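You operate a simulated robot arm through the tools that you are given. There is no shell and no other tool.

Carry out the task below with a simulated robot arm. There is one attempt and no reset: what you move stays moved.

JOB
Reset the table: press up, suction off, dial to 0, turntable at A, drawer shut.
Fine: let the press up before you turn the turntable.

Only the result counts: the job must be done as asked and must still hold three seconds after the hand-in. Knocking over, shifting, dropping, spilling or breaking anything else fails it.

ROBOT AND FRAMES
A 7-joint arm with a three-finger gripper, fixed in place. Base frame: the origin is at the foot of the arm, x ahead of it, y to its left, z up. Units: mm, degrees, N and s.
Its first joint turns from -166.0 to 166.0 degrees. Payload 2.69 kg.
Tool frame: the origin (TCP) lies between the finger pads and is the grasp point; the fingertips stand 30 mm ahead of it; z points along the fingers, y is the line along which they close. Largest opening 128 mm; the body of the gripper starts 117 mm behind the TCP.
Orientation is that of the tool frame in the base frame, as [roll, pitch, yaw] about the fixed x, y, z axes, in that order (R = Rz(yaw) Ry(pitch) Rx(roll)). With the fingers straight down and closing along the base's y, the tool's x points along the base's -x, its y along +y and its z along -z.

CONTROLS
- The arm moves only by the tool nudge_tool. Its argument "deltas" is a list of rows, each an object of numbers (a shift or turn left out is 0, a gripper value left out holds the last): "jaw": the opening, from 0 (shut) to 1 (fully open); "dx", "dy", "dz": the shift along the tool's x, y, z in mm; "ax", "ay", "az": the turn, a rotation vector about the tool's x, y, z in degrees. In form: [{"jaw": .., "dx": .., "dy": .., "dz": .., "ax": .., "ay": .., "az": ..}, ...]. A call has 1 to 20 rows; each row shifts and turns the commanded pose from where the row before left it, along the tool's axes as they then stand. Each row takes 0.2 s and may step no farther than 50 mm and 8.6 degrees from the row before; otherwise, or with a gripper value out of range, the whole call is refused. A pose out of reach is approached as far as the arm can. The call stops where the force on the tool passes 80 N (or 10 N more than at its start, if that is more) or the arm is blocked; 0.2 s more then pass. The fingers move at their own pace and stop on an object; they squeeze with about 34 N. The grip force told is the motor's: it shows also when the fingers shut on nothing. Time passes only in rows, and 0.2 s behind the last, so rows that do not move let the fingers close. It gives the time, the measured TCP pose, the force on the tool (base axes), the opening and the grip force at its end, in the units of the frame above (readings bear some noise), with the torque about the TCP (base axes, N m) and any sound that the robot's microphone picked up.
- Cameras (640 x 400 px; columns grow to the right, rows downward): "scene" is fixed at [50.1, -649.6, 1601.1]; the picture's right is [0.65, -0.76, 0.00], its down [-0.55, -0.47, -0.69] and it looks along [0.53, 0.45, -0.72] (base axes); focal length 321 px, centre (320, 200). "wrist" rides on the gripper at [58, 54, -131] in the tool frame; the picture's right is [-0.68, 0.74, 0.00], its down [-0.62, -0.57, -0.55] and it looks along [-0.40, -0.37, 0.84] (tool axes); focal length 234 px, centre (320, 200). There is no depth. A picture from a camera that has moved, and an enlarged one, comes with that camera's place and axes in the base frame and with its lens.
- snapshot(camera): a new picture of that camera. It takes no simulated time.
- slide_trunk(by): slides the trunk up (or, below 0, down) by that many mm; the arm rides with it, the base frame stays. It gives what a move gives, with no picture.
- enlarge(camera, box): a new picture of the part [left, top, right, bottom] of that camera's present view, enlarged. It takes no simulated time.
- finish_job(): hands the job in; it is judged then, once.

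Places have to be worked out from the pictures, the camera data and where the tool is seen. Open the gripper and draw the arm clear of the work before you hand the job in, unless the task says otherwise.

The tools are called after "Request:" as a command line: name --argument value ..., lists and objects as JSON in quotes. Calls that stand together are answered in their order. nudge_tool: Moves the arm, as the interface text tells. Its arguments: {"type":"object","properties":{"deltas":{"type":"array"}},"required":["deltas"]} The other tools are called the same way: slide_trunk (by) slides the trunk up or down; snapshot (camera) takes a picture; enlarge (camera, box) takes an enlarged picture of a part of a camera's view; finish_job () hands the job in.

At the start:

```text
time_s: 0.0
eef_pos: [621.7, -319.0, 1202.8]
tcp_rot: [179.9, 0.0, 179.9]
ft_force: [-1.9, -0.7, 0.4]
moment: [0.0, 0.02, -0.02]
gripper_width: 127.9
grasp_force: 0.0
trunk travel left (down, up): [-150.0, 200.0]
```

scene: 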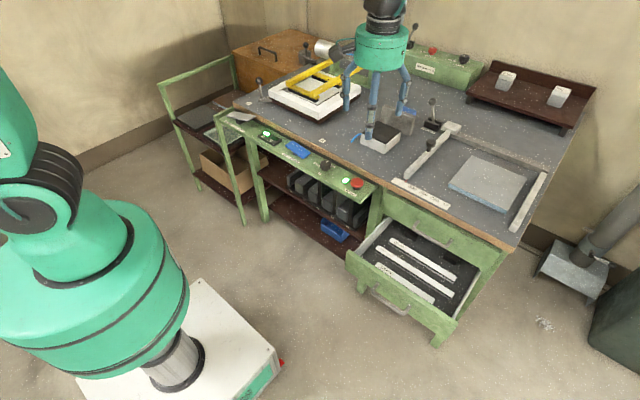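
wrist: 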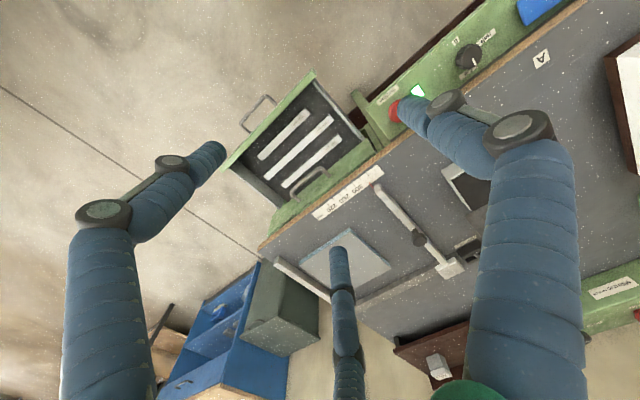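

I start by looking closer at the workbench in the scene view, to find the press, panel, turntable and drawer.

Request:
enlarge --camera "scene" --box '[210, 90, 390, 210]'

Request:
enlarge --camera "scene" --box '[230, 20, 380, 120]'

Request:
enlarge --camera "scene" --box '[340, 30, 600, 200]'

Request:
enlarge --camera "scene" --box '[330, 150, 560, 350]'

Request:
enlarge --camera "wrist" --box '[340, 0, 640, 200]'

```text
3.33 times, centred on (300, 150) of scene
camera zoom: at [50.1, -649.6, 1601.1], right [0.65, -0.76, 0.0], down [-0.55, -0.47, -0.69], along [0.53, 0.45, -0.72], focal length 1070 px, centre (387, 367)
```

zoom: 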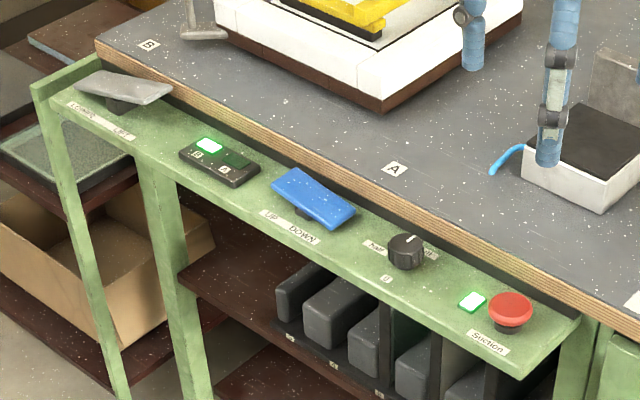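

```text
4.00 times, centred on (305, 70) of scene
camera zoom: at [50.1, -649.6, 1601.1], right [0.65, -0.76, 0.0], down [-0.55, -0.47, -0.69], along [0.53, 0.45, -0.72], focal length 1284 px, centre (380, 720)
```

zoom: 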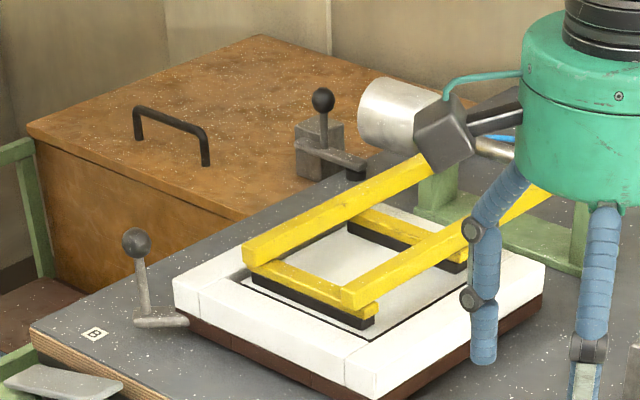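

```text
2.35 times, centred on (470, 115) of scene
camera zoom: at [50.1, -649.6, 1601.1], right [0.65, -0.76, 0.0], down [-0.55, -0.47, -0.69], along [0.53, 0.45, -0.72], focal length 755 px, centre (-33, 400)
```

zoom: 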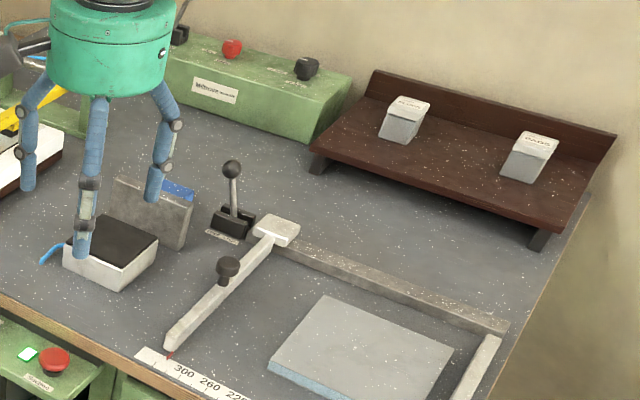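

```text
2.00 times, centred on (445, 250) of scene
camera zoom: at [50.1, -649.6, 1601.1], right [0.65, -0.76, 0.0], down [-0.55, -0.47, -0.69], along [0.53, 0.45, -0.72], focal length 642 px, centre (70, 100)
```

zoom: 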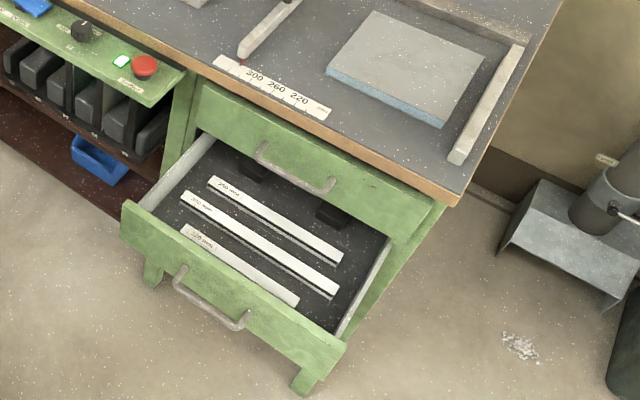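

```text
2.00 times, centred on (490, 100) of wrist
camera zoom: at [562.2, -265.9, 1333.8], right [0.68, 0.74, 0.0], down [0.62, -0.57, 0.55], along [0.4, -0.37, -0.84], focal length 468 px, centre (-20, 400)
```

zoom: 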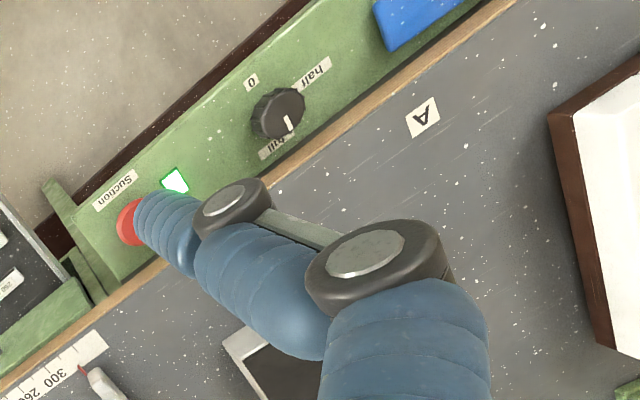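

I need to read the panel labels, so I enlarge each control more.

Request:
enlarge --camera "scene" --box '[220, 105, 265, 135]'

Request:
enlarge --camera "scene" --box '[255, 120, 318, 162]'

Request:
enlarge --camera "scene" --box '[310, 150, 373, 192]'

Request:
enlarge --camera "scene" --box '[240, 65, 330, 125]'

Request:
enlarge --camera "scene" --box '[400, 20, 490, 80]'

Request:
enlarge --camera "scene" --box '[410, 90, 470, 130]'

```text
13.33 times, centred on (242, 120) of scene
camera zoom: at [50.1, -649.6, 1601.1], right [0.65, -0.76, 0.0], down [-0.55, -0.47, -0.69], along [0.53, 0.45, -0.72], focal length 4280 px, centre (1353, 1267)
```

zoom: 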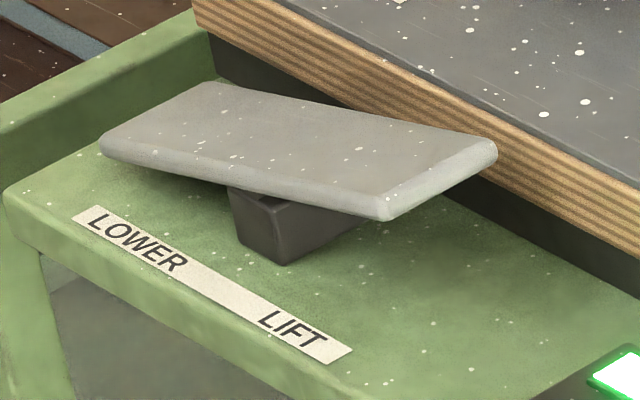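

```text
9.52 times, centred on (286, 141) of scene
camera zoom: at [50.1, -649.6, 1601.1], right [0.65, -0.76, 0.0], down [-0.55, -0.47, -0.69], along [0.53, 0.45, -0.72], focal length 3057 px, centre (639, 762)
```

zoom: 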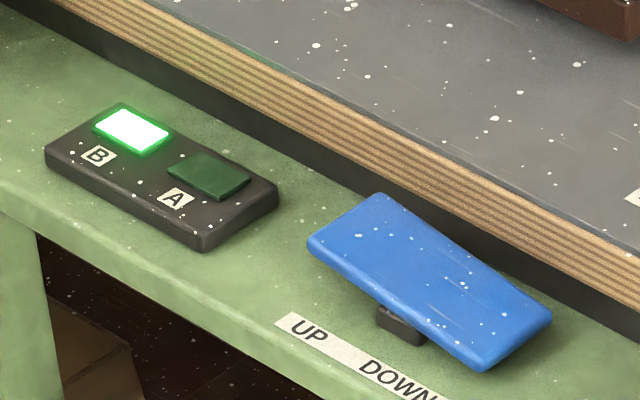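

```text
9.52 times, centred on (342, 171) of scene
camera zoom: at [50.1, -649.6, 1601.1], right [0.65, -0.76, 0.0], down [-0.55, -0.47, -0.69], along [0.53, 0.45, -0.72], focal length 3057 px, centre (115, 476)
```

zoom: 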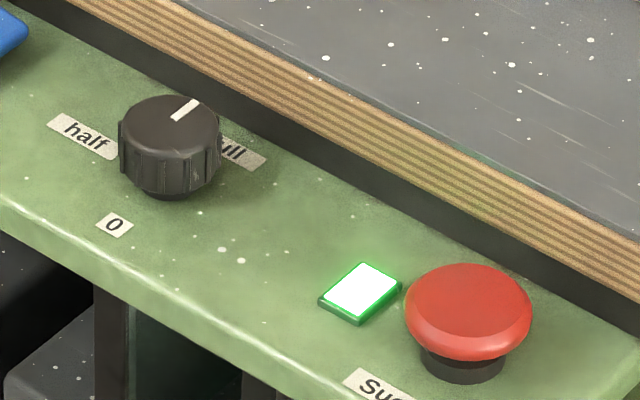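

```text
6.67 times, centred on (285, 95) of scene
camera zoom: at [50.1, -649.6, 1601.1], right [0.65, -0.76, 0.0], down [-0.55, -0.47, -0.69], along [0.53, 0.45, -0.72], focal length 2140 px, centre (553, 900)
```

zoom: 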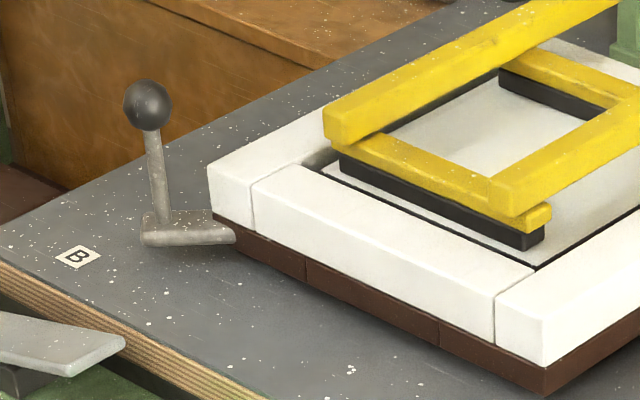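

```text
6.67 times, centred on (445, 50) of scene
camera zoom: at [50.1, -649.6, 1601.1], right [0.65, -0.76, 0.0], down [-0.55, -0.47, -0.69], along [0.53, 0.45, -0.72], focal length 2140 px, centre (-513, 1200)
```

zoom: 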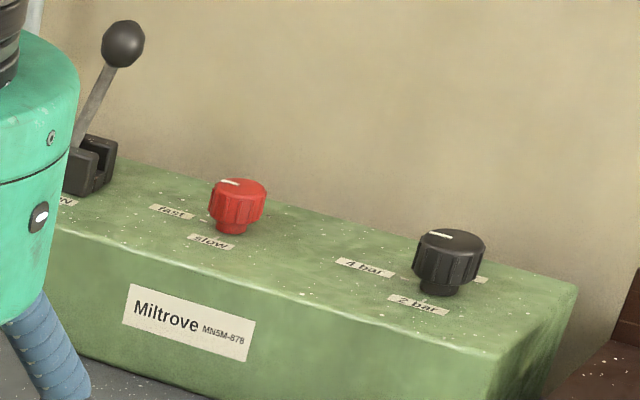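

```text
10.00 times, centred on (440, 110) of scene
camera zoom: at [50.1, -649.6, 1601.1], right [0.65, -0.76, 0.0], down [-0.55, -0.47, -0.69], along [0.53, 0.45, -0.72], focal length 3210 px, centre (-880, 1100)
```

zoom: 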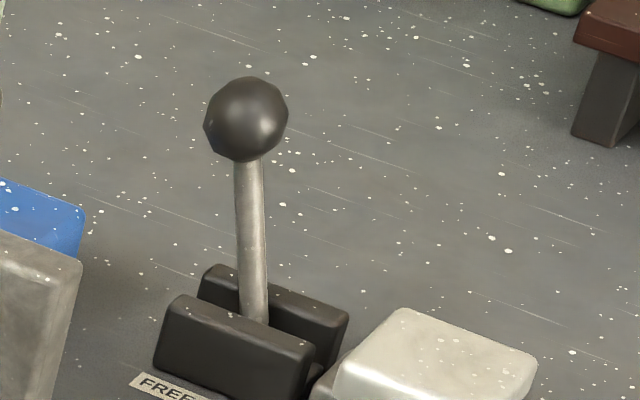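

The controls run along a front panel at x≈740: suction button (y≈-231), dial (y≈-89), blue UP/DOWN rocker (y≈45), A/B indicator, grey LOWER/LIFT rocker (y≈380). I raise nothing yet, just shut the fingers and move left at height to look at the press and turntable with the wrist camera.

Request:
nudge_tool --deltas '[{"jaw": 0, "dy": 40}, {"dy": 50}, {"dy": 50}, {"dy": 50}, {"dy": 50}, {"dy": 50}, {"dy": 50}, {"dy": 50}, {"dy": 40}, {"az": -8.6}, {"az": -8.6}, {"az": -8.6}, {"az": -8.6}, {"az": -8.6}]'

Request:
snapshot --camera "wrist"

Request:
snapshot --camera "scene"

```text
time_s: 3.0
eef_pos: [620.1, 112.1, 1201.7]
tcp_rot: [179.9, -0.1, -136.9]
ft_force: [-0.5, -0.6, 0.4]
moment: [-0.01, -0.01, 0.0]
gripper_width: 1.8
grasp_force: 31.5
trunk travel left (down, up): [-150.0, 200.0]
```

```text
taken
camera wrist: at [541.5, 109.8, 1333.8], right [-0.01, 1.0, 0.0], down [0.84, 0.01, 0.55], along [0.55, 0.01, -0.84], focal length 234 px, centre (320, 200)
```

wrist: 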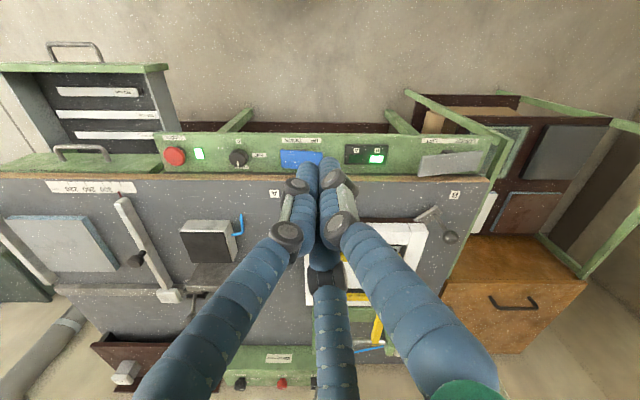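

```text
taken
```

scene: 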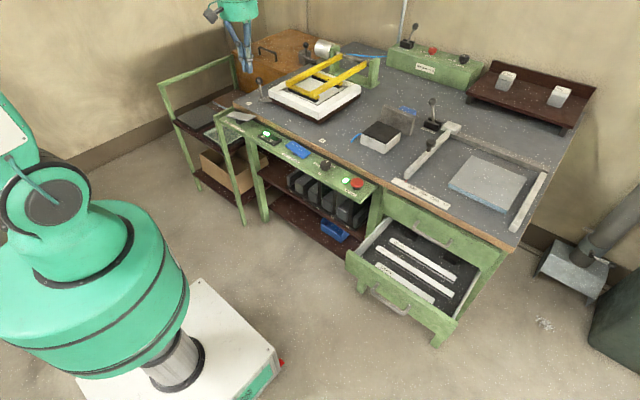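

The view is clear in the scene camera now. I enlarge the press, the rear box and the panel rockers to see which control belongs to the press.

Request:
enlarge --camera "scene" --box '[300, 30, 390, 90]'

Request:
enlarge --camera "scene" --box '[380, 20, 440, 60]'

Request:
enlarge --camera "scene" --box '[345, 95, 465, 175]'

Request:
enlarge --camera "wrist" --box '[340, 125, 490, 225]'

Request:
enlarge --camera "wrist" --box '[150, 125, 345, 255]'

Request:
enlarge --camera "wrist" --box '[310, 190, 490, 310]'

```text
6.67 times, centred on (345, 60) of scene
camera zoom: at [50.1, -649.6, 1601.1], right [0.65, -0.76, 0.0], down [-0.55, -0.47, -0.69], along [0.53, 0.45, -0.72], focal length 2140 px, centre (153, 1133)
```

zoom: 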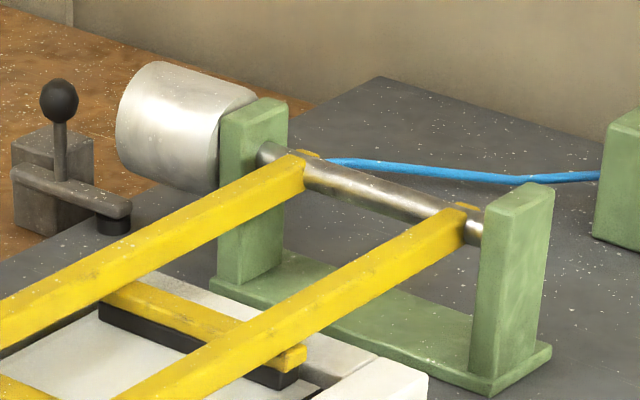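

```text
10.00 times, centred on (410, 40) of scene
camera zoom: at [50.1, -649.6, 1601.1], right [0.65, -0.76, 0.0], down [-0.55, -0.47, -0.69], along [0.53, 0.45, -0.72], focal length 3210 px, centre (-580, 1800)
```

zoom: 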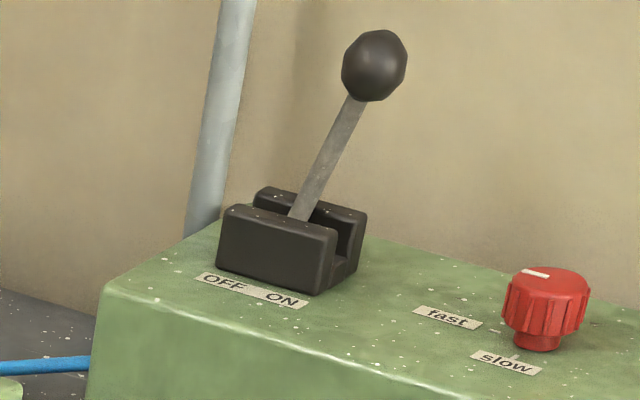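

```text
5.00 times, centred on (405, 135) of scene
camera zoom: at [50.1, -649.6, 1601.1], right [0.65, -0.76, 0.0], down [-0.55, -0.47, -0.69], along [0.53, 0.45, -0.72], focal length 1605 px, centre (-105, 525)
```

zoom: 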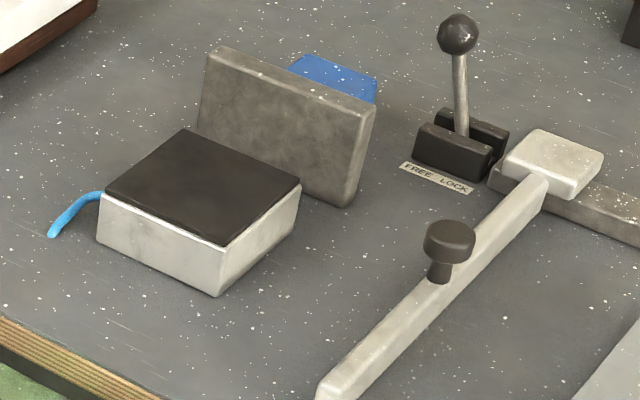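

```text
4.00 times, centred on (415, 175) of wrist
camera zoom: at [541.5, 109.8, 1333.8], right [-0.01, 1.0, 0.0], down [0.84, 0.01, 0.55], along [0.55, 0.01, -0.84], focal length 937 px, centre (-60, 300)
```

zoom: 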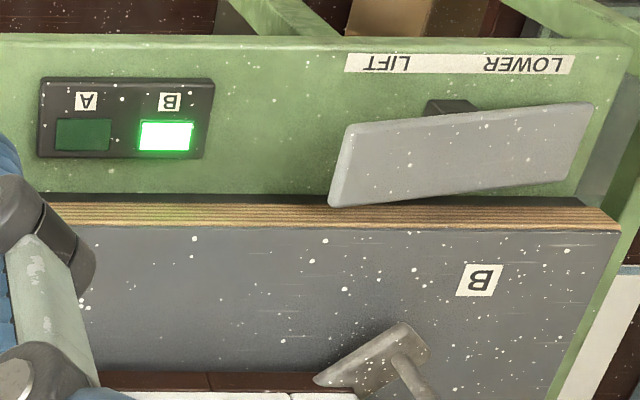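

```text
3.08 times, centred on (248, 190) of wrist
camera zoom: at [541.5, 109.8, 1333.8], right [-0.01, 1.0, 0.0], down [0.84, 0.01, 0.55], along [0.55, 0.01, -0.84], focal length 720 px, centre (543, 231)
```

zoom: 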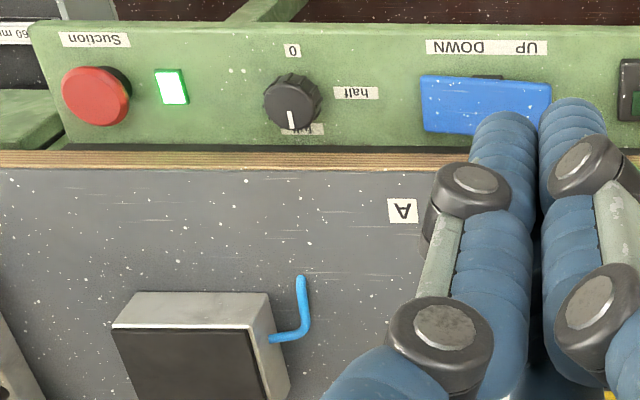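

```text
3.33 times, centred on (400, 250) of wrist
camera zoom: at [541.5, 109.8, 1333.8], right [-0.01, 1.0, 0.0], down [0.84, 0.01, 0.55], along [0.55, 0.01, -0.84], focal length 781 px, centre (53, 33)
```

zoom: 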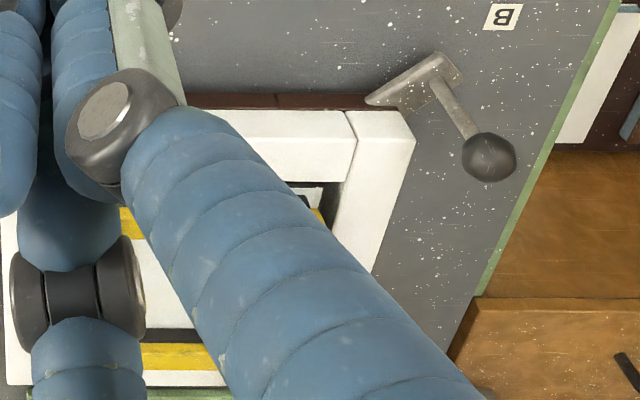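

Both views put the blue UP/DOWN rocker centre near (755, 67), top about z≈850, with UP at its left (+y) end; the DOWN end looks pressed. I bring the shut fingers above the UP end and look again.

Request:
nudge_tool --deltas '[{"jaw": 0, "dx": -22, "dy": -25.8}, {"dx": -22, "dy": -25.8}, {"dx": -22, "dy": -25.8}, {"dx": -22.3, "dy": -25.8}, {"dz": 50}, {"dz": 50}, {"dz": 50}, {"dz": 50}, {"dz": 50}]'

Request:
enlarge --camera "wrist" --box '[200, 80, 440, 240]'

Request:
enlarge --camera "scene" --box '[250, 90, 370, 170]'

```text
time_s: 5.0
eef_pos: [757.5, 94.8, 955.0]
tcp_rot: [-180.0, 0.2, -137.0]
ft_force: [-0.2, -0.8, 1.3]
moment: [-0.01, 0.03, 0.01]
gripper_width: 2.1
grasp_force: 31.3
trunk travel left (down, up): [-150.0, 200.0]
```

```text
2.50 times, centred on (320, 160) of wrist
camera zoom: at [678.3, 93.2, 1085.6], right [-0.01, 1.0, 0.0], down [0.84, 0.01, 0.55], along [0.55, 0.0, -0.84], focal length 585 px, centre (320, 300)
```

zoom: 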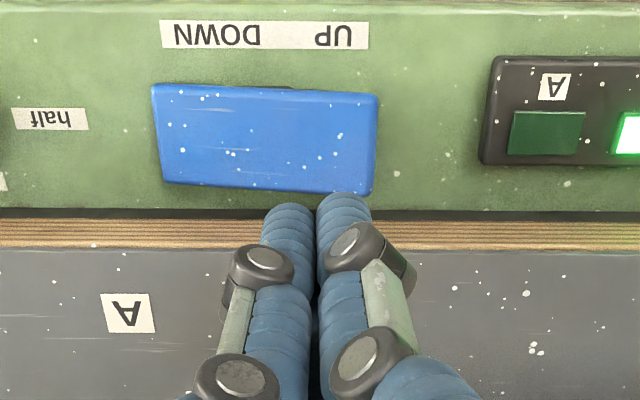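

```text
5.00 times, centred on (310, 130) of scene
camera zoom: at [50.1, -649.6, 1601.1], right [0.65, -0.76, 0.0], down [-0.55, -0.47, -0.69], along [0.53, 0.45, -0.72], focal length 1605 px, centre (370, 550)
```

zoom: 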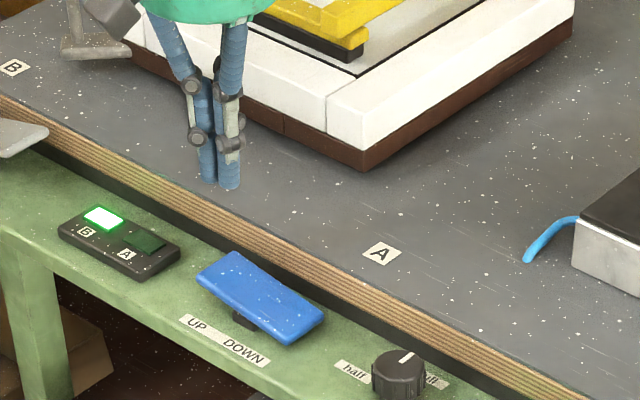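

The fingertips (z≈925) are above the rocker with the UP end spanning to y≈116. I shift 7 mm left to y≈102 and lower in small steps, watching the force.

Request:
nudge_tool --deltas '[{"jaw": 0, "dx": -4.8, "dy": 5.1}, {"dz": 30}, {"dz": 10}, {"dz": 5}, {"dz": 5}, {"dz": 5}, {"dz": 5}]'

Request:
enlarge --camera "wrist" --box '[200, 80, 440, 240]'

Request:
enlarge --camera "scene" --box '[250, 90, 370, 170]'

```text
time_s: 6.6
eef_pos: [756.0, 103.3, 893.9]
tcp_rot: [-180.0, 0.1, -137.0]
ft_force: [-0.7, 0.2, -0.2]
moment: [0.01, -0.01, -0.03]
gripper_width: 2.2
grasp_force: 30.7
trunk travel left (down, up): [-150.0, 200.0]
```

```text
2.50 times, centred on (320, 160) of wrist
camera zoom: at [677.2, 101.5, 1024.1], right [-0.01, 1.0, 0.0], down [0.84, 0.01, 0.55], along [0.55, 0.0, -0.84], focal length 585 px, centre (320, 300)
```

zoom: 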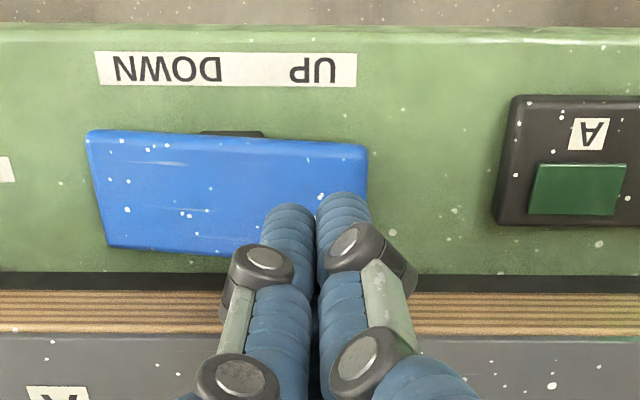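

```text
5.00 times, centred on (310, 130) of scene
camera zoom: at [50.1, -649.6, 1601.1], right [0.65, -0.76, 0.0], down [-0.55, -0.47, -0.69], along [0.53, 0.45, -0.72], focal length 1605 px, centre (370, 550)
```

zoom: 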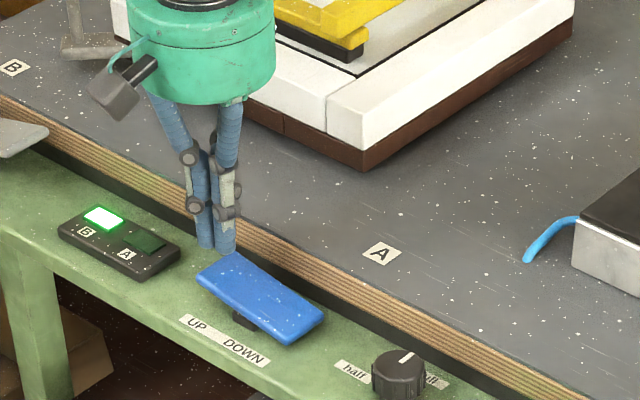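

No contact yet at tip z≈864; the tip is over the UP end in both views. I keep lowering in small steps.

Request:
nudge_tool --deltas '[{"jaw": 0, "dz": 4}, {"dz": 4}, {"dz": 4}, {"dz": 4}]'

```text
time_s: 7.6
eef_pos: [755.2, 102.1, 877.2]
tcp_rot: [-179.9, 0.1, -137.0]
ft_force: [0.5, -0.9, 0.4]
moment: [0.01, 0.02, 0.04]
gripper_width: 2.0
grasp_force: 30.8
trunk travel left (down, up): [-150.0, 200.0]
```

Still free at tip z≈847, so I lower four more millimetre-scale steps.

Request:
nudge_tool --deltas '[{"jaw": 0, "dz": 3}, {"dz": 3}, {"dz": 3}]'

Request:
enlarge --camera "scene" --box '[250, 90, 370, 170]'

Request:
enlarge --camera "wrist" --box '[200, 80, 440, 240]'

```text
time_s: 8.4
eef_pos: [757.3, 103.1, 868.3]
tcp_rot: [-180.0, -0.1, -137.0]
ft_force: [0.2, 0.6, -1.1]
moment: [0.0, 0.01, 0.02]
gripper_width: 2.1
grasp_force: 31.4
trunk travel left (down, up): [-150.0, 200.0]
```

```text
5.00 times, centred on (310, 130) of scene
camera zoom: at [50.1, -649.6, 1601.1], right [0.65, -0.76, 0.0], down [-0.55, -0.47, -0.69], along [0.53, 0.45, -0.72], focal length 1605 px, centre (370, 550)
```

zoom: 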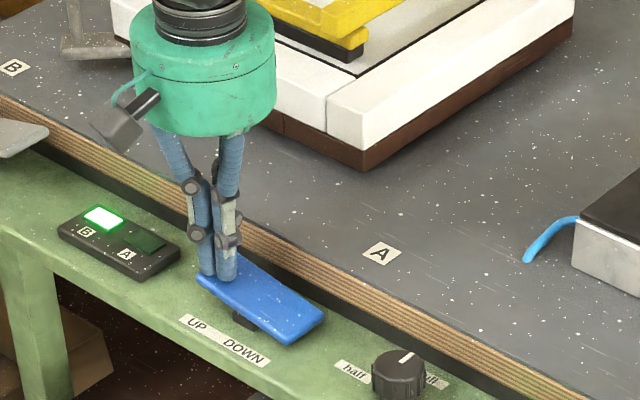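

```text
2.50 times, centred on (320, 160) of wrist
camera zoom: at [676.9, 102.0, 999.0], right [-0.01, 1.0, 0.0], down [0.84, 0.01, 0.55], along [0.55, 0.0, -0.84], focal length 585 px, centre (320, 300)
```

zoom: 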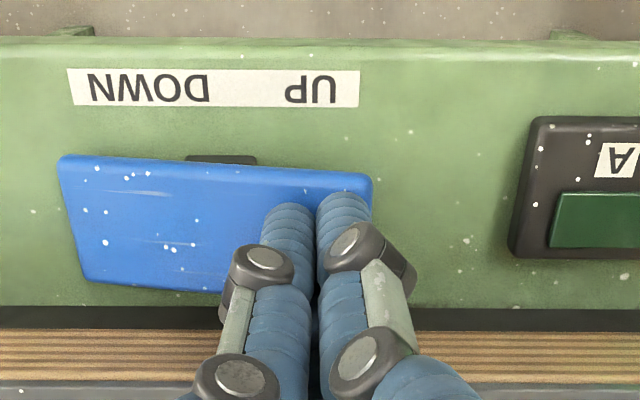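

The tip (z≈838) looks just about to touch the UP end. I press on in 3 mm steps.

Request:
nudge_tool --deltas '[{"jaw": 0, "dz": 3}, {"dz": 3}, {"dz": 3}, {"dz": 3}]'

Request:
snapshot --camera "scene"

Request:
enlarge --camera "scene" --box '[250, 90, 370, 170]'

```text
time_s: 9.4
eef_pos: [756.8, 102.3, 856.9]
tcp_rot: [-180.0, 0.0, -137.1]
ft_force: [-2.8, 0.9, 8.5]
moment: [-0.04, 0.1, -0.06]
gripper_width: 2.1
grasp_force: 31.5
trunk travel left (down, up): [-150.0, 200.0]
```

```text
taken
```

scene: 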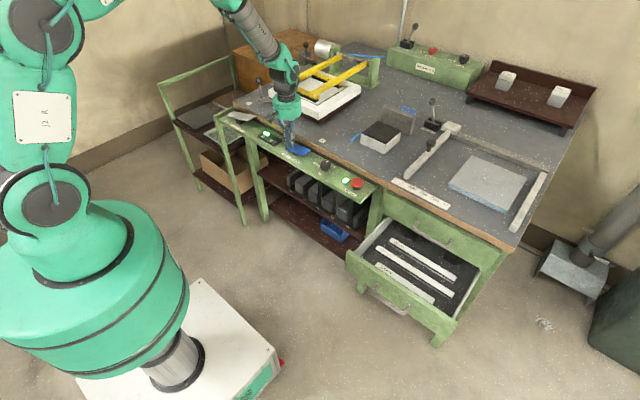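

```text
5.00 times, centred on (310, 130) of scene
camera zoom: at [50.1, -649.6, 1601.1], right [0.65, -0.76, 0.0], down [-0.55, -0.47, -0.69], along [0.53, 0.45, -0.72], focal length 1605 px, centre (370, 550)
```

zoom: 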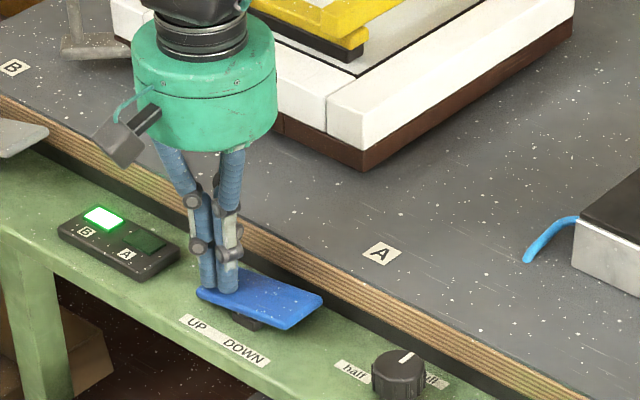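

The rocker is tipping over (8.5 N). I press a bit further so that it switches to UP.

Request:
nudge_tool --deltas '[{"jaw": 0, "dz": 3}, {"dz": 3}, {"dz": 3}]'

Request:
snapshot --camera "scene"

Request:
enlarge --camera "scene" --box '[250, 30, 400, 170]'

```text
time_s: 10.2
eef_pos: [760.0, 104.5, 856.6]
tcp_rot: [-179.6, 0.5, -136.9]
ft_force: [-4.9, 5.4, 29.8]
moment: [-0.36, 0.24, 0.1]
gripper_width: 2.2
grasp_force: 31.3
trunk travel left (down, up): [-150.0, 200.0]
stopped in row 3: the force on the tool passed its limit at 83 N (the readings are from after the stop); the commanded pose is now the measured one
```

```text
taken
```

scene: 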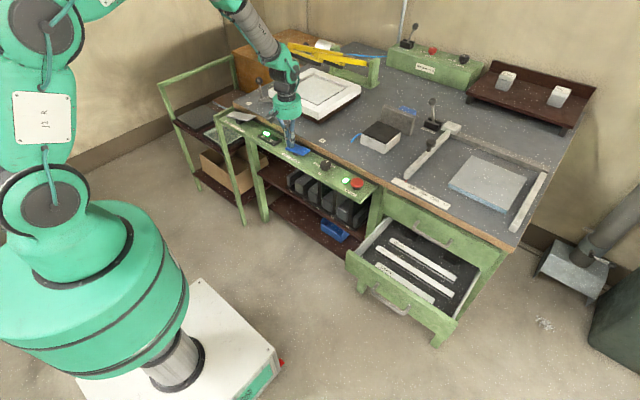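

```text
2.86 times, centred on (325, 100) of scene
camera zoom: at [50.1, -649.6, 1601.1], right [0.65, -0.76, 0.0], down [-0.55, -0.47, -0.69], along [0.53, 0.45, -0.72], focal length 917 px, centre (306, 486)
```

zoom: 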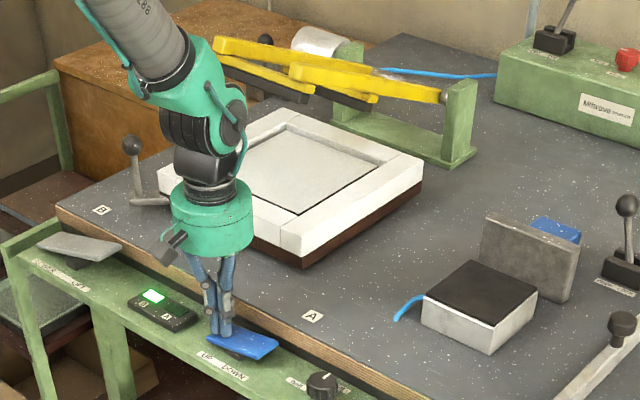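

The yellow press has swung up. I lift the tool off the rocker and check that the press stays up.

Request:
nudge_tool --deltas '[{"jaw": 0, "dz": -10}, {"dz": -20}, {"dz": -40}, {"dz": -40}, {}, {}]'

Request:
enlarge --camera "scene" --box '[220, 20, 400, 160]'

Request:
enlarge --camera "scene" --box '[220, 105, 370, 205]'

Request:
snapshot --camera "wrist"

```text
time_s: 11.6
eef_pos: [759.1, 102.3, 963.1]
tcp_rot: [-179.8, 0.1, -137.0]
ft_force: [0.0, 0.0, -0.6]
moment: [0.01, 0.04, -0.01]
gripper_width: 2.1
grasp_force: 31.9
trunk travel left (down, up): [-150.0, 200.0]
```

```text
2.86 times, centred on (310, 90) of scene
camera zoom: at [50.1, -649.6, 1601.1], right [0.65, -0.76, 0.0], down [-0.55, -0.47, -0.69], along [0.53, 0.45, -0.72], focal length 917 px, centre (349, 514)
```

zoom: 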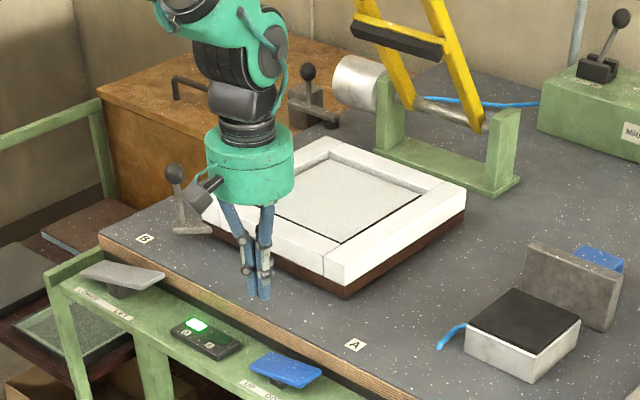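

```text
4.00 times, centred on (295, 155) of scene
camera zoom: at [50.1, -649.6, 1601.1], right [0.65, -0.76, 0.0], down [-0.55, -0.47, -0.69], along [0.53, 0.45, -0.72], focal length 1284 px, centre (420, 380)
```

zoom: 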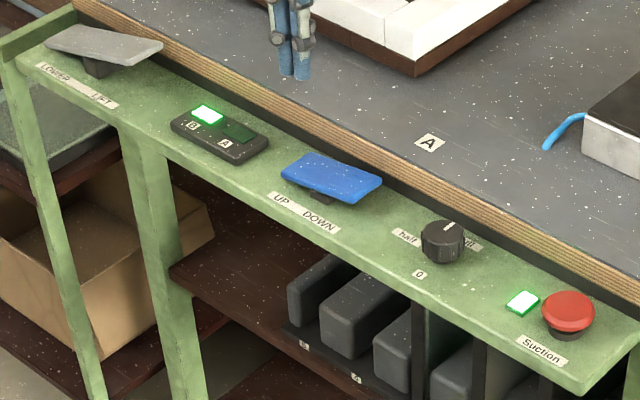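

```text
taken
camera wrist: at [679.6, 100.3, 1093.2], right [-0.01, 1.0, 0.0], down [0.83, 0.01, 0.55], along [0.55, 0.0, -0.83], focal length 234 px, centre (320, 200)
```

wrist: 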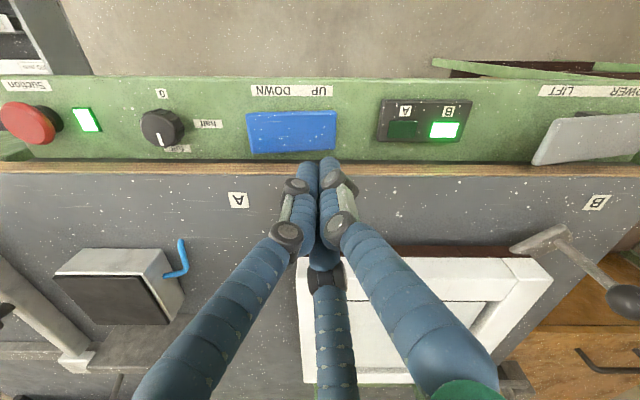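

Press is up and holding, the rocker has latched in UP. Before turning the turntable I inspect its handle and the small lever block beside it for a lock.

Request:
enlarge --camera "scene" --box '[285, 35, 345, 75]'

Request:
enlarge --camera "scene" --box '[235, 65, 295, 105]'

Request:
enlarge --camera "wrist" --box '[460, 190, 640, 310]'

Request:
enlarge --camera "wrist" --box '[430, 280, 610, 400]'

```text
10.00 times, centred on (315, 55) of scene
camera zoom: at [50.1, -649.6, 1601.1], right [0.65, -0.76, 0.0], down [-0.55, -0.47, -0.69], along [0.53, 0.45, -0.72], focal length 3210 px, centre (370, 1650)
```

zoom: 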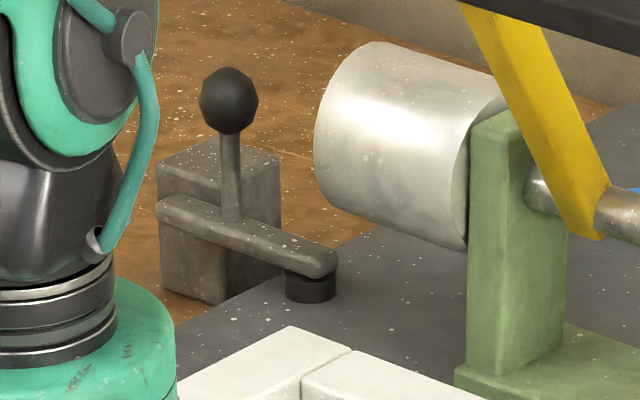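

```text
10.00 times, centred on (265, 85) of scene
camera zoom: at [50.1, -649.6, 1601.1], right [0.65, -0.76, 0.0], down [-0.55, -0.47, -0.69], along [0.53, 0.45, -0.72], focal length 3210 px, centre (870, 1350)
```

zoom: 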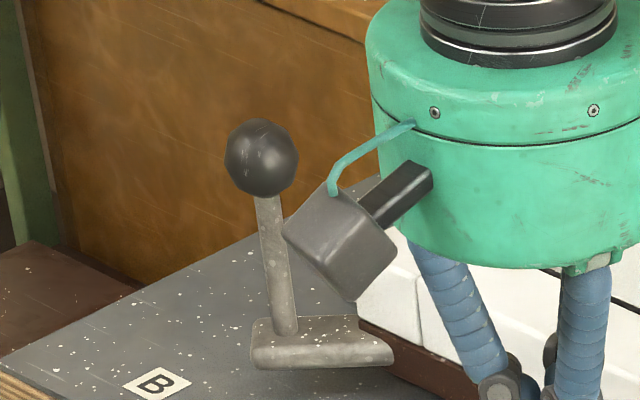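

```text
3.33 times, centred on (550, 250) of wrist
camera zoom: at [679.6, 100.3, 1093.2], right [-0.01, 1.0, 0.0], down [0.83, 0.01, 0.55], along [0.55, 0.0, -0.83], focal length 781 px, centre (-447, 33)
```

zoom: 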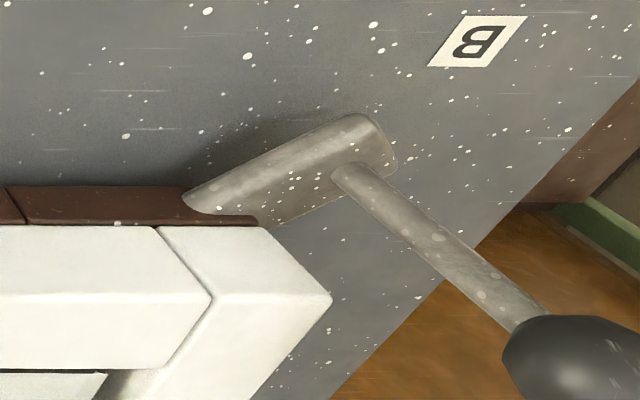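

```text
3.33 times, centred on (520, 340) of wrist
camera zoom: at [679.6, 100.3, 1093.2], right [-0.01, 1.0, 0.0], down [0.83, 0.01, 0.55], along [0.55, 0.0, -0.83], focal length 781 px, centre (-347, -267)
```

zoom: 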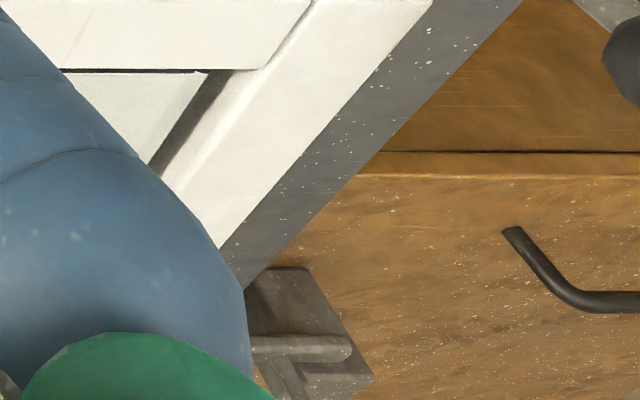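

The handle is a post with a ball at about (886, 404, z 960), near the reach limit, so I'll tilt the tool outward to grip it. I check heights of the frame corner and the handle more closely first.

Request:
enlarge --camera "scene" --box '[270, 60, 375, 130]'

Request:
nudge_tool --deltas '[{"jaw": 0, "dz": -40}, {"dz": -40}, {"az": 7}, {"az": 7}, {"az": 7}, {"az": 7}]'

Request:
snapshot --camera "wrist"

Request:
enlarge --camera "scene" --box '[220, 60, 310, 120]'

```text
5.71 times, centred on (322, 95) of scene
camera zoom: at [50.1, -649.6, 1601.1], right [0.65, -0.76, 0.0], down [-0.55, -0.47, -0.69], along [0.53, 0.45, -0.72], focal length 1834 px, centre (306, 800)
```

zoom: 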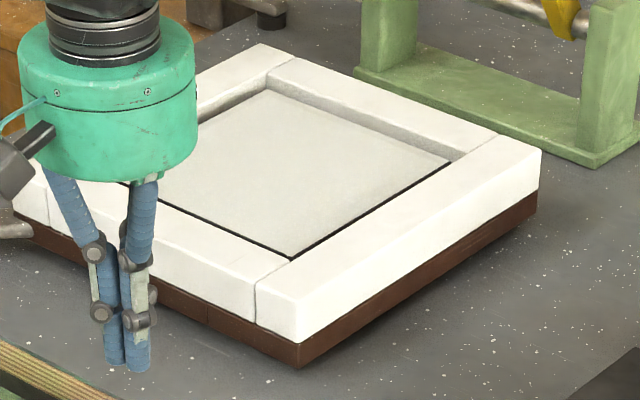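

```text
time_s: 13.0
eef_pos: [757.6, 103.0, 1043.5]
tcp_rot: [-179.9, 0.3, -165.1]
ft_force: [0.1, -0.5, 0.4]
moment: [0.0, 0.0, 0.01]
gripper_width: 2.0
grasp_force: 31.2
trunk travel left (down, up): [-150.0, 200.0]
```

```text
taken
camera wrist: at [687.1, 139.3, 1173.0], right [0.46, 0.89, 0.0], down [0.74, -0.39, 0.55], along [0.49, -0.25, -0.83], focal length 234 px, centre (320, 200)
```

wrist: 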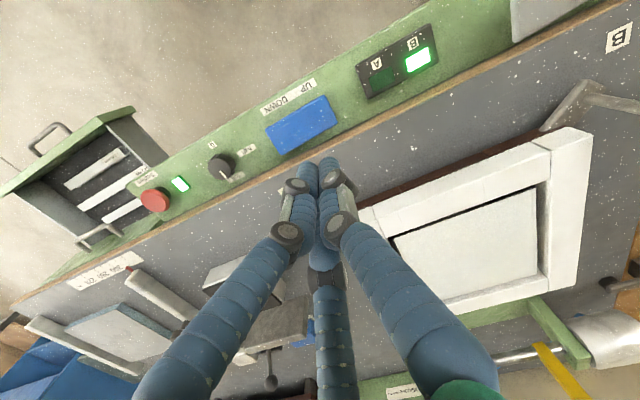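

```text
6.67 times, centred on (265, 90) of scene
camera zoom: at [50.1, -649.6, 1601.1], right [0.65, -0.76, 0.0], down [-0.55, -0.47, -0.69], along [0.53, 0.45, -0.72], focal length 2140 px, centre (687, 933)
```

zoom: 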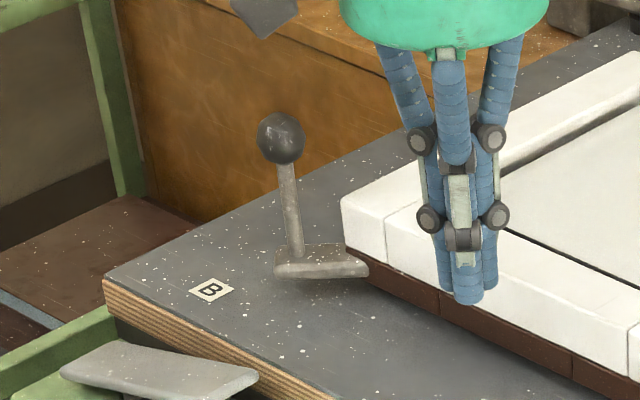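

White frame top is at z≈936, turntable centre ≈(1052, 234), handle radius ≈238 at 135°. I'll grip the ball from above with the closing line tangential, then sweep it 90° round. First I move above the ball (fingers at z≈1013, ball top ≈976) and turn to yaw 135 to check reach and alignment.

Request:
nudge_tool --deltas '[{"jaw": 0, "dx": -25.2, "dy": 32.2}, {"dx": -25.2, "dy": 32.2}, {"dx": -25.2, "dy": 32.2}, {"dx": -25.2, "dy": 32.2}, {"dx": -25.2, "dy": 32.2}, {"dx": -25.2, "dy": 32.2}, {"dx": -25.2, "dy": 32.2}, {"dx": -25.2, "dy": 32.2}, {"az": 8.5}, {"az": 8.5}, {"az": 8.5}, {"az": 8.5}, {"az": 8.5}, {"az": 8.5}, {"az": 8.5}, {"jaw": 0.55}, {}]'

Request:
snapshot --camera "wrist"

Request:
enlarge --camera "scene" --box '[220, 50, 310, 110]'

```text
time_s: 16.6
eef_pos: [886.3, 403.6, 1043.3]
tcp_rot: [179.8, 0.3, 135.5]
ft_force: [-0.5, -0.2, 0.5]
moment: [0.0, -0.02, 0.02]
gripper_width: 70.4
grasp_force: 0.1
trunk travel left (down, up): [-150.0, 200.0]
```

```text
taken
camera wrist: at [880.8, 483.2, 1174.1], right [1.0, 0.05, 0.01], down [0.04, -0.84, 0.55], along [0.03, -0.55, -0.84], focal length 234 px, centre (320, 200)
```

wrist: 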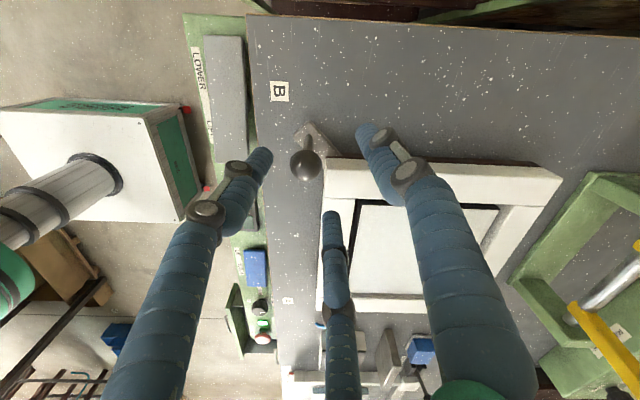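

```text
6.67 times, centred on (265, 80) of scene
camera zoom: at [50.1, -649.6, 1601.1], right [0.65, -0.76, 0.0], down [-0.55, -0.47, -0.69], along [0.53, 0.45, -0.72], focal length 2140 px, centre (687, 1000)
```

zoom: 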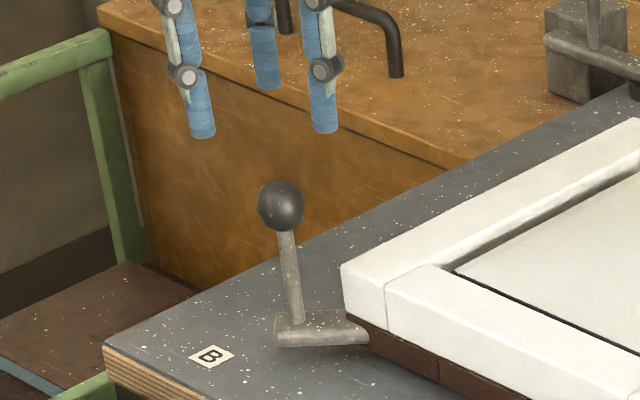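

Triangulating both views puts the ball at about (872, 391, 976), so I shift ≈19 mm along -y of the tool and lower until the TCP is at the ball's height, then look before closing.

Request:
nudge_tool --deltas '[{"jaw": 0.55, "dx": 0.9, "dy": -19.1}, {"dz": 30}, {"dz": 20}, {"dz": 10}, {"dz": 6}]'

Request:
enlarge --camera "wrist" --box '[200, 80, 440, 240]'

Request:
enlarge --camera "scene" --box '[220, 50, 310, 110]'

```text
time_s: 17.8
eef_pos: [871.2, 391.3, 977.8]
tcp_rot: [179.8, 0.2, 135.5]
ft_force: [0.0, 0.1, 0.4]
moment: [-0.03, 0.01, 0.0]
gripper_width: 70.2
grasp_force: 0.1
trunk travel left (down, up): [-150.0, 200.0]
```

```text
2.50 times, centred on (320, 160) of wrist
camera zoom: at [866.8, 470.2, 1108.1], right [1.0, 0.05, 0.01], down [0.04, -0.84, 0.55], along [0.03, -0.55, -0.84], focal length 585 px, centre (320, 300)
```

zoom: 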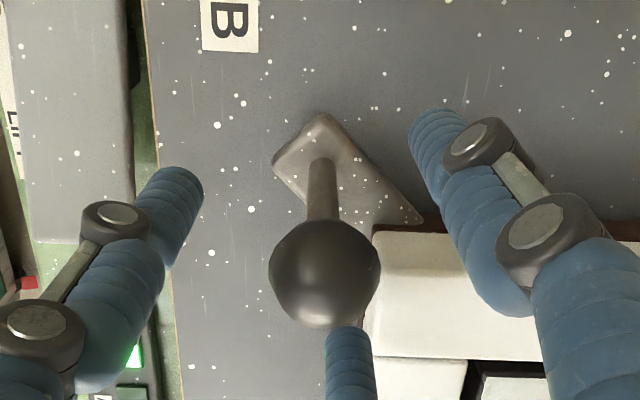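

```text
6.67 times, centred on (265, 80) of scene
camera zoom: at [50.1, -649.6, 1601.1], right [0.65, -0.76, 0.0], down [-0.55, -0.47, -0.69], along [0.53, 0.45, -0.72], focal length 2140 px, centre (687, 1000)
```

zoom: 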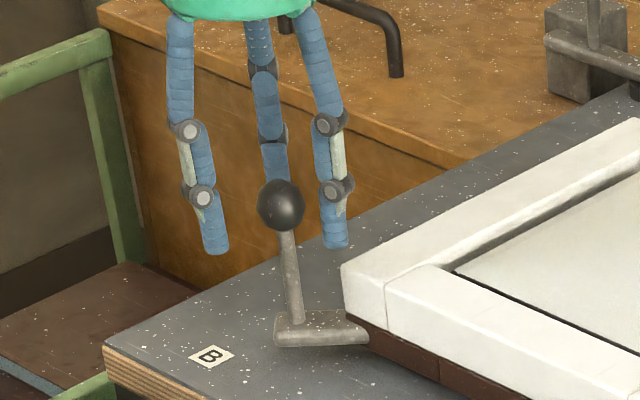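

The ball is centred on the TCP in the wrist view. I close the fingers on it.

Request:
nudge_tool --deltas '[{"jaw": 0.35}, {"jaw": 0.2}, {"jaw": 0.1}, {"jaw": 0.1}]'

Request:
enlarge --camera "wrist" --box '[200, 80, 440, 240]'

```text
time_s: 18.8
eef_pos: [873.3, 387.7, 976.6]
tcp_rot: [179.8, 0.2, 135.5]
ft_force: [13.4, -42.8, -2.5]
moment: [-0.68, -0.33, -0.12]
gripper_width: 30.3
grasp_force: 45.3
trunk travel left (down, up): [-150.0, 200.0]
```

```text
2.50 times, centred on (320, 160) of wrist
camera zoom: at [868.4, 466.1, 1107.7], right [1.0, 0.05, 0.0], down [0.04, -0.83, 0.55], along [0.03, -0.55, -0.84], focal length 585 px, centre (320, 300)
```

zoom: 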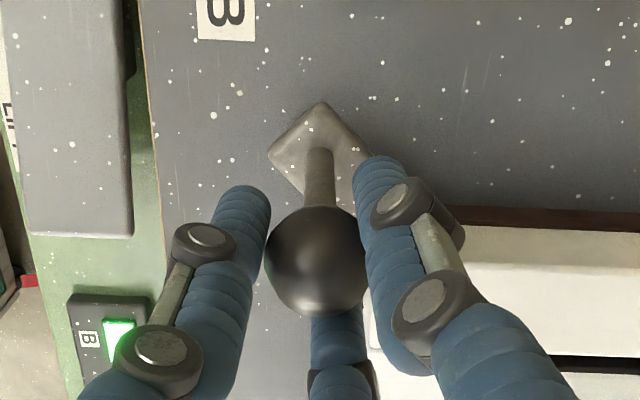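

Gripped at 30 mm, but a side force of about 43 N shows the ball is some millimetres off. I shift the commanded pose that way to relieve it.

Request:
nudge_tool --deltas '[{"jaw": 0.1, "dx": -3, "dy": -1}, {"dx": -2, "dy": -0.5}, {}]'

```text
time_s: 19.6
eef_pos: [872.5, 387.6, 976.8]
tcp_rot: [179.8, 0.0, 135.6]
ft_force: [-7.9, -22.5, -0.5]
moment: [-0.04, 0.46, -0.24]
gripper_width: 30.1
grasp_force: 44.8
trunk travel left (down, up): [-150.0, 200.0]
```

Force eased. I begin the sweep with a small 5° step round the centre (≈(1043, 222), R≈238) and check the reaction.

Request:
nudge_tool --deltas '[{"jaw": 0.1, "dy": -10.4, "dx": -0.2, "az": -2.5}, {"dy": -10.4, "dx": -0.2, "az": -2.5}]'

Request:
enlarge --camera "wrist" --box '[200, 80, 440, 240]'

Request:
enlarge --camera "scene" --box '[220, 40, 370, 140]'

```text
time_s: 20.2
eef_pos: [859.5, 372.9, 976.7]
tcp_rot: [179.8, 0.2, 140.7]
ft_force: [3.0, 0.9, -2.9]
moment: [0.61, -0.33, 0.13]
gripper_width: 30.3
grasp_force: 45.1
trunk travel left (down, up): [-150.0, 200.0]
```

```text
2.50 times, centred on (320, 160) of wrist
camera zoom: at [848.4, 450.9, 1107.8], right [0.99, 0.14, 0.01], down [0.11, -0.83, 0.55], along [0.08, -0.54, -0.84], focal length 585 px, centre (320, 300)
```

zoom: 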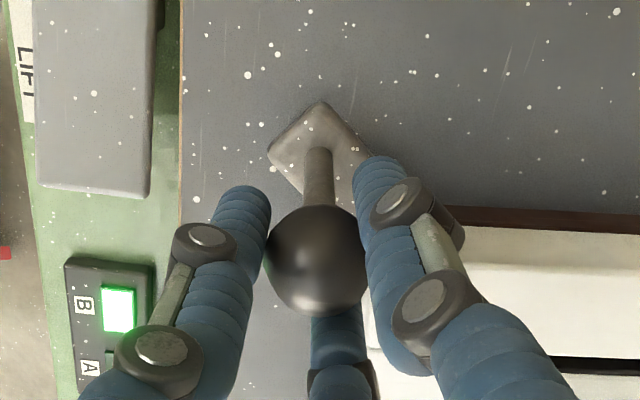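

```text
4.00 times, centred on (295, 90) of scene
camera zoom: at [50.1, -649.6, 1601.1], right [0.65, -0.76, 0.0], down [-0.55, -0.47, -0.69], along [0.53, 0.45, -0.72], focal length 1284 px, centre (420, 640)
```

zoom: 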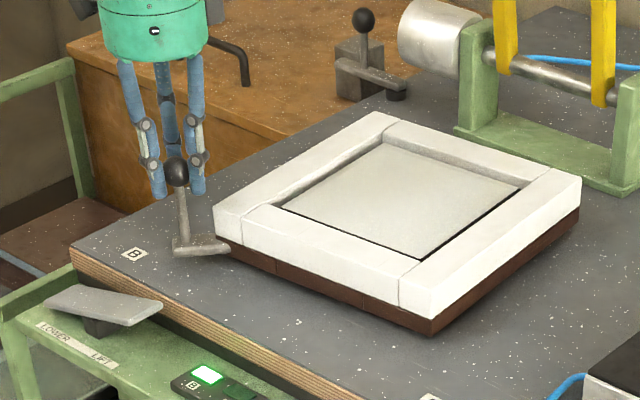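

It turns freely and the forces are small. I continue the sweep in 5° steps.

Request:
nudge_tool --deltas '[{"jaw": 0.1, "dy": -20.7, "dx": -0.9, "az": -5}, {"dy": -20.7, "dx": -0.9, "az": -5}, {"dy": -20.7, "dx": -0.9, "az": -5}, {"dy": -20.7, "dx": -0.9, "az": -5}]'

```text
time_s: 21.2
eef_pos: [818.3, 299.5, 976.6]
tcp_rot: [179.9, 0.2, 160.5]
ft_force: [-18.5, 4.8, 10.0]
moment: [0.56, 0.63, -0.39]
gripper_width: 29.9
grasp_force: 45.4
trunk travel left (down, up): [-150.0, 200.0]
```

Small outward pull (18 N), so the radius is slightly larger than assumed; I correct by ~2 mm and carry on.

Request:
nudge_tool --deltas '[{"jaw": 0.1, "dy": -21, "dx": 0.6, "az": -5}, {"dy": -21, "dx": -0.6, "az": -5}, {"dy": -21, "dx": -0.9, "az": -5}, {"dy": -21, "dx": -0.9, "az": -5}]'

```text
time_s: 22.2
eef_pos: [804.4, 216.5, 975.8]
tcp_rot: [180.0, 0.2, -179.4]
ft_force: [-10.6, -3.3, -3.5]
moment: [0.35, 0.44, -0.46]
gripper_width: 30.5
grasp_force: 44.8
trunk travel left (down, up): [-150.0, 200.0]
```

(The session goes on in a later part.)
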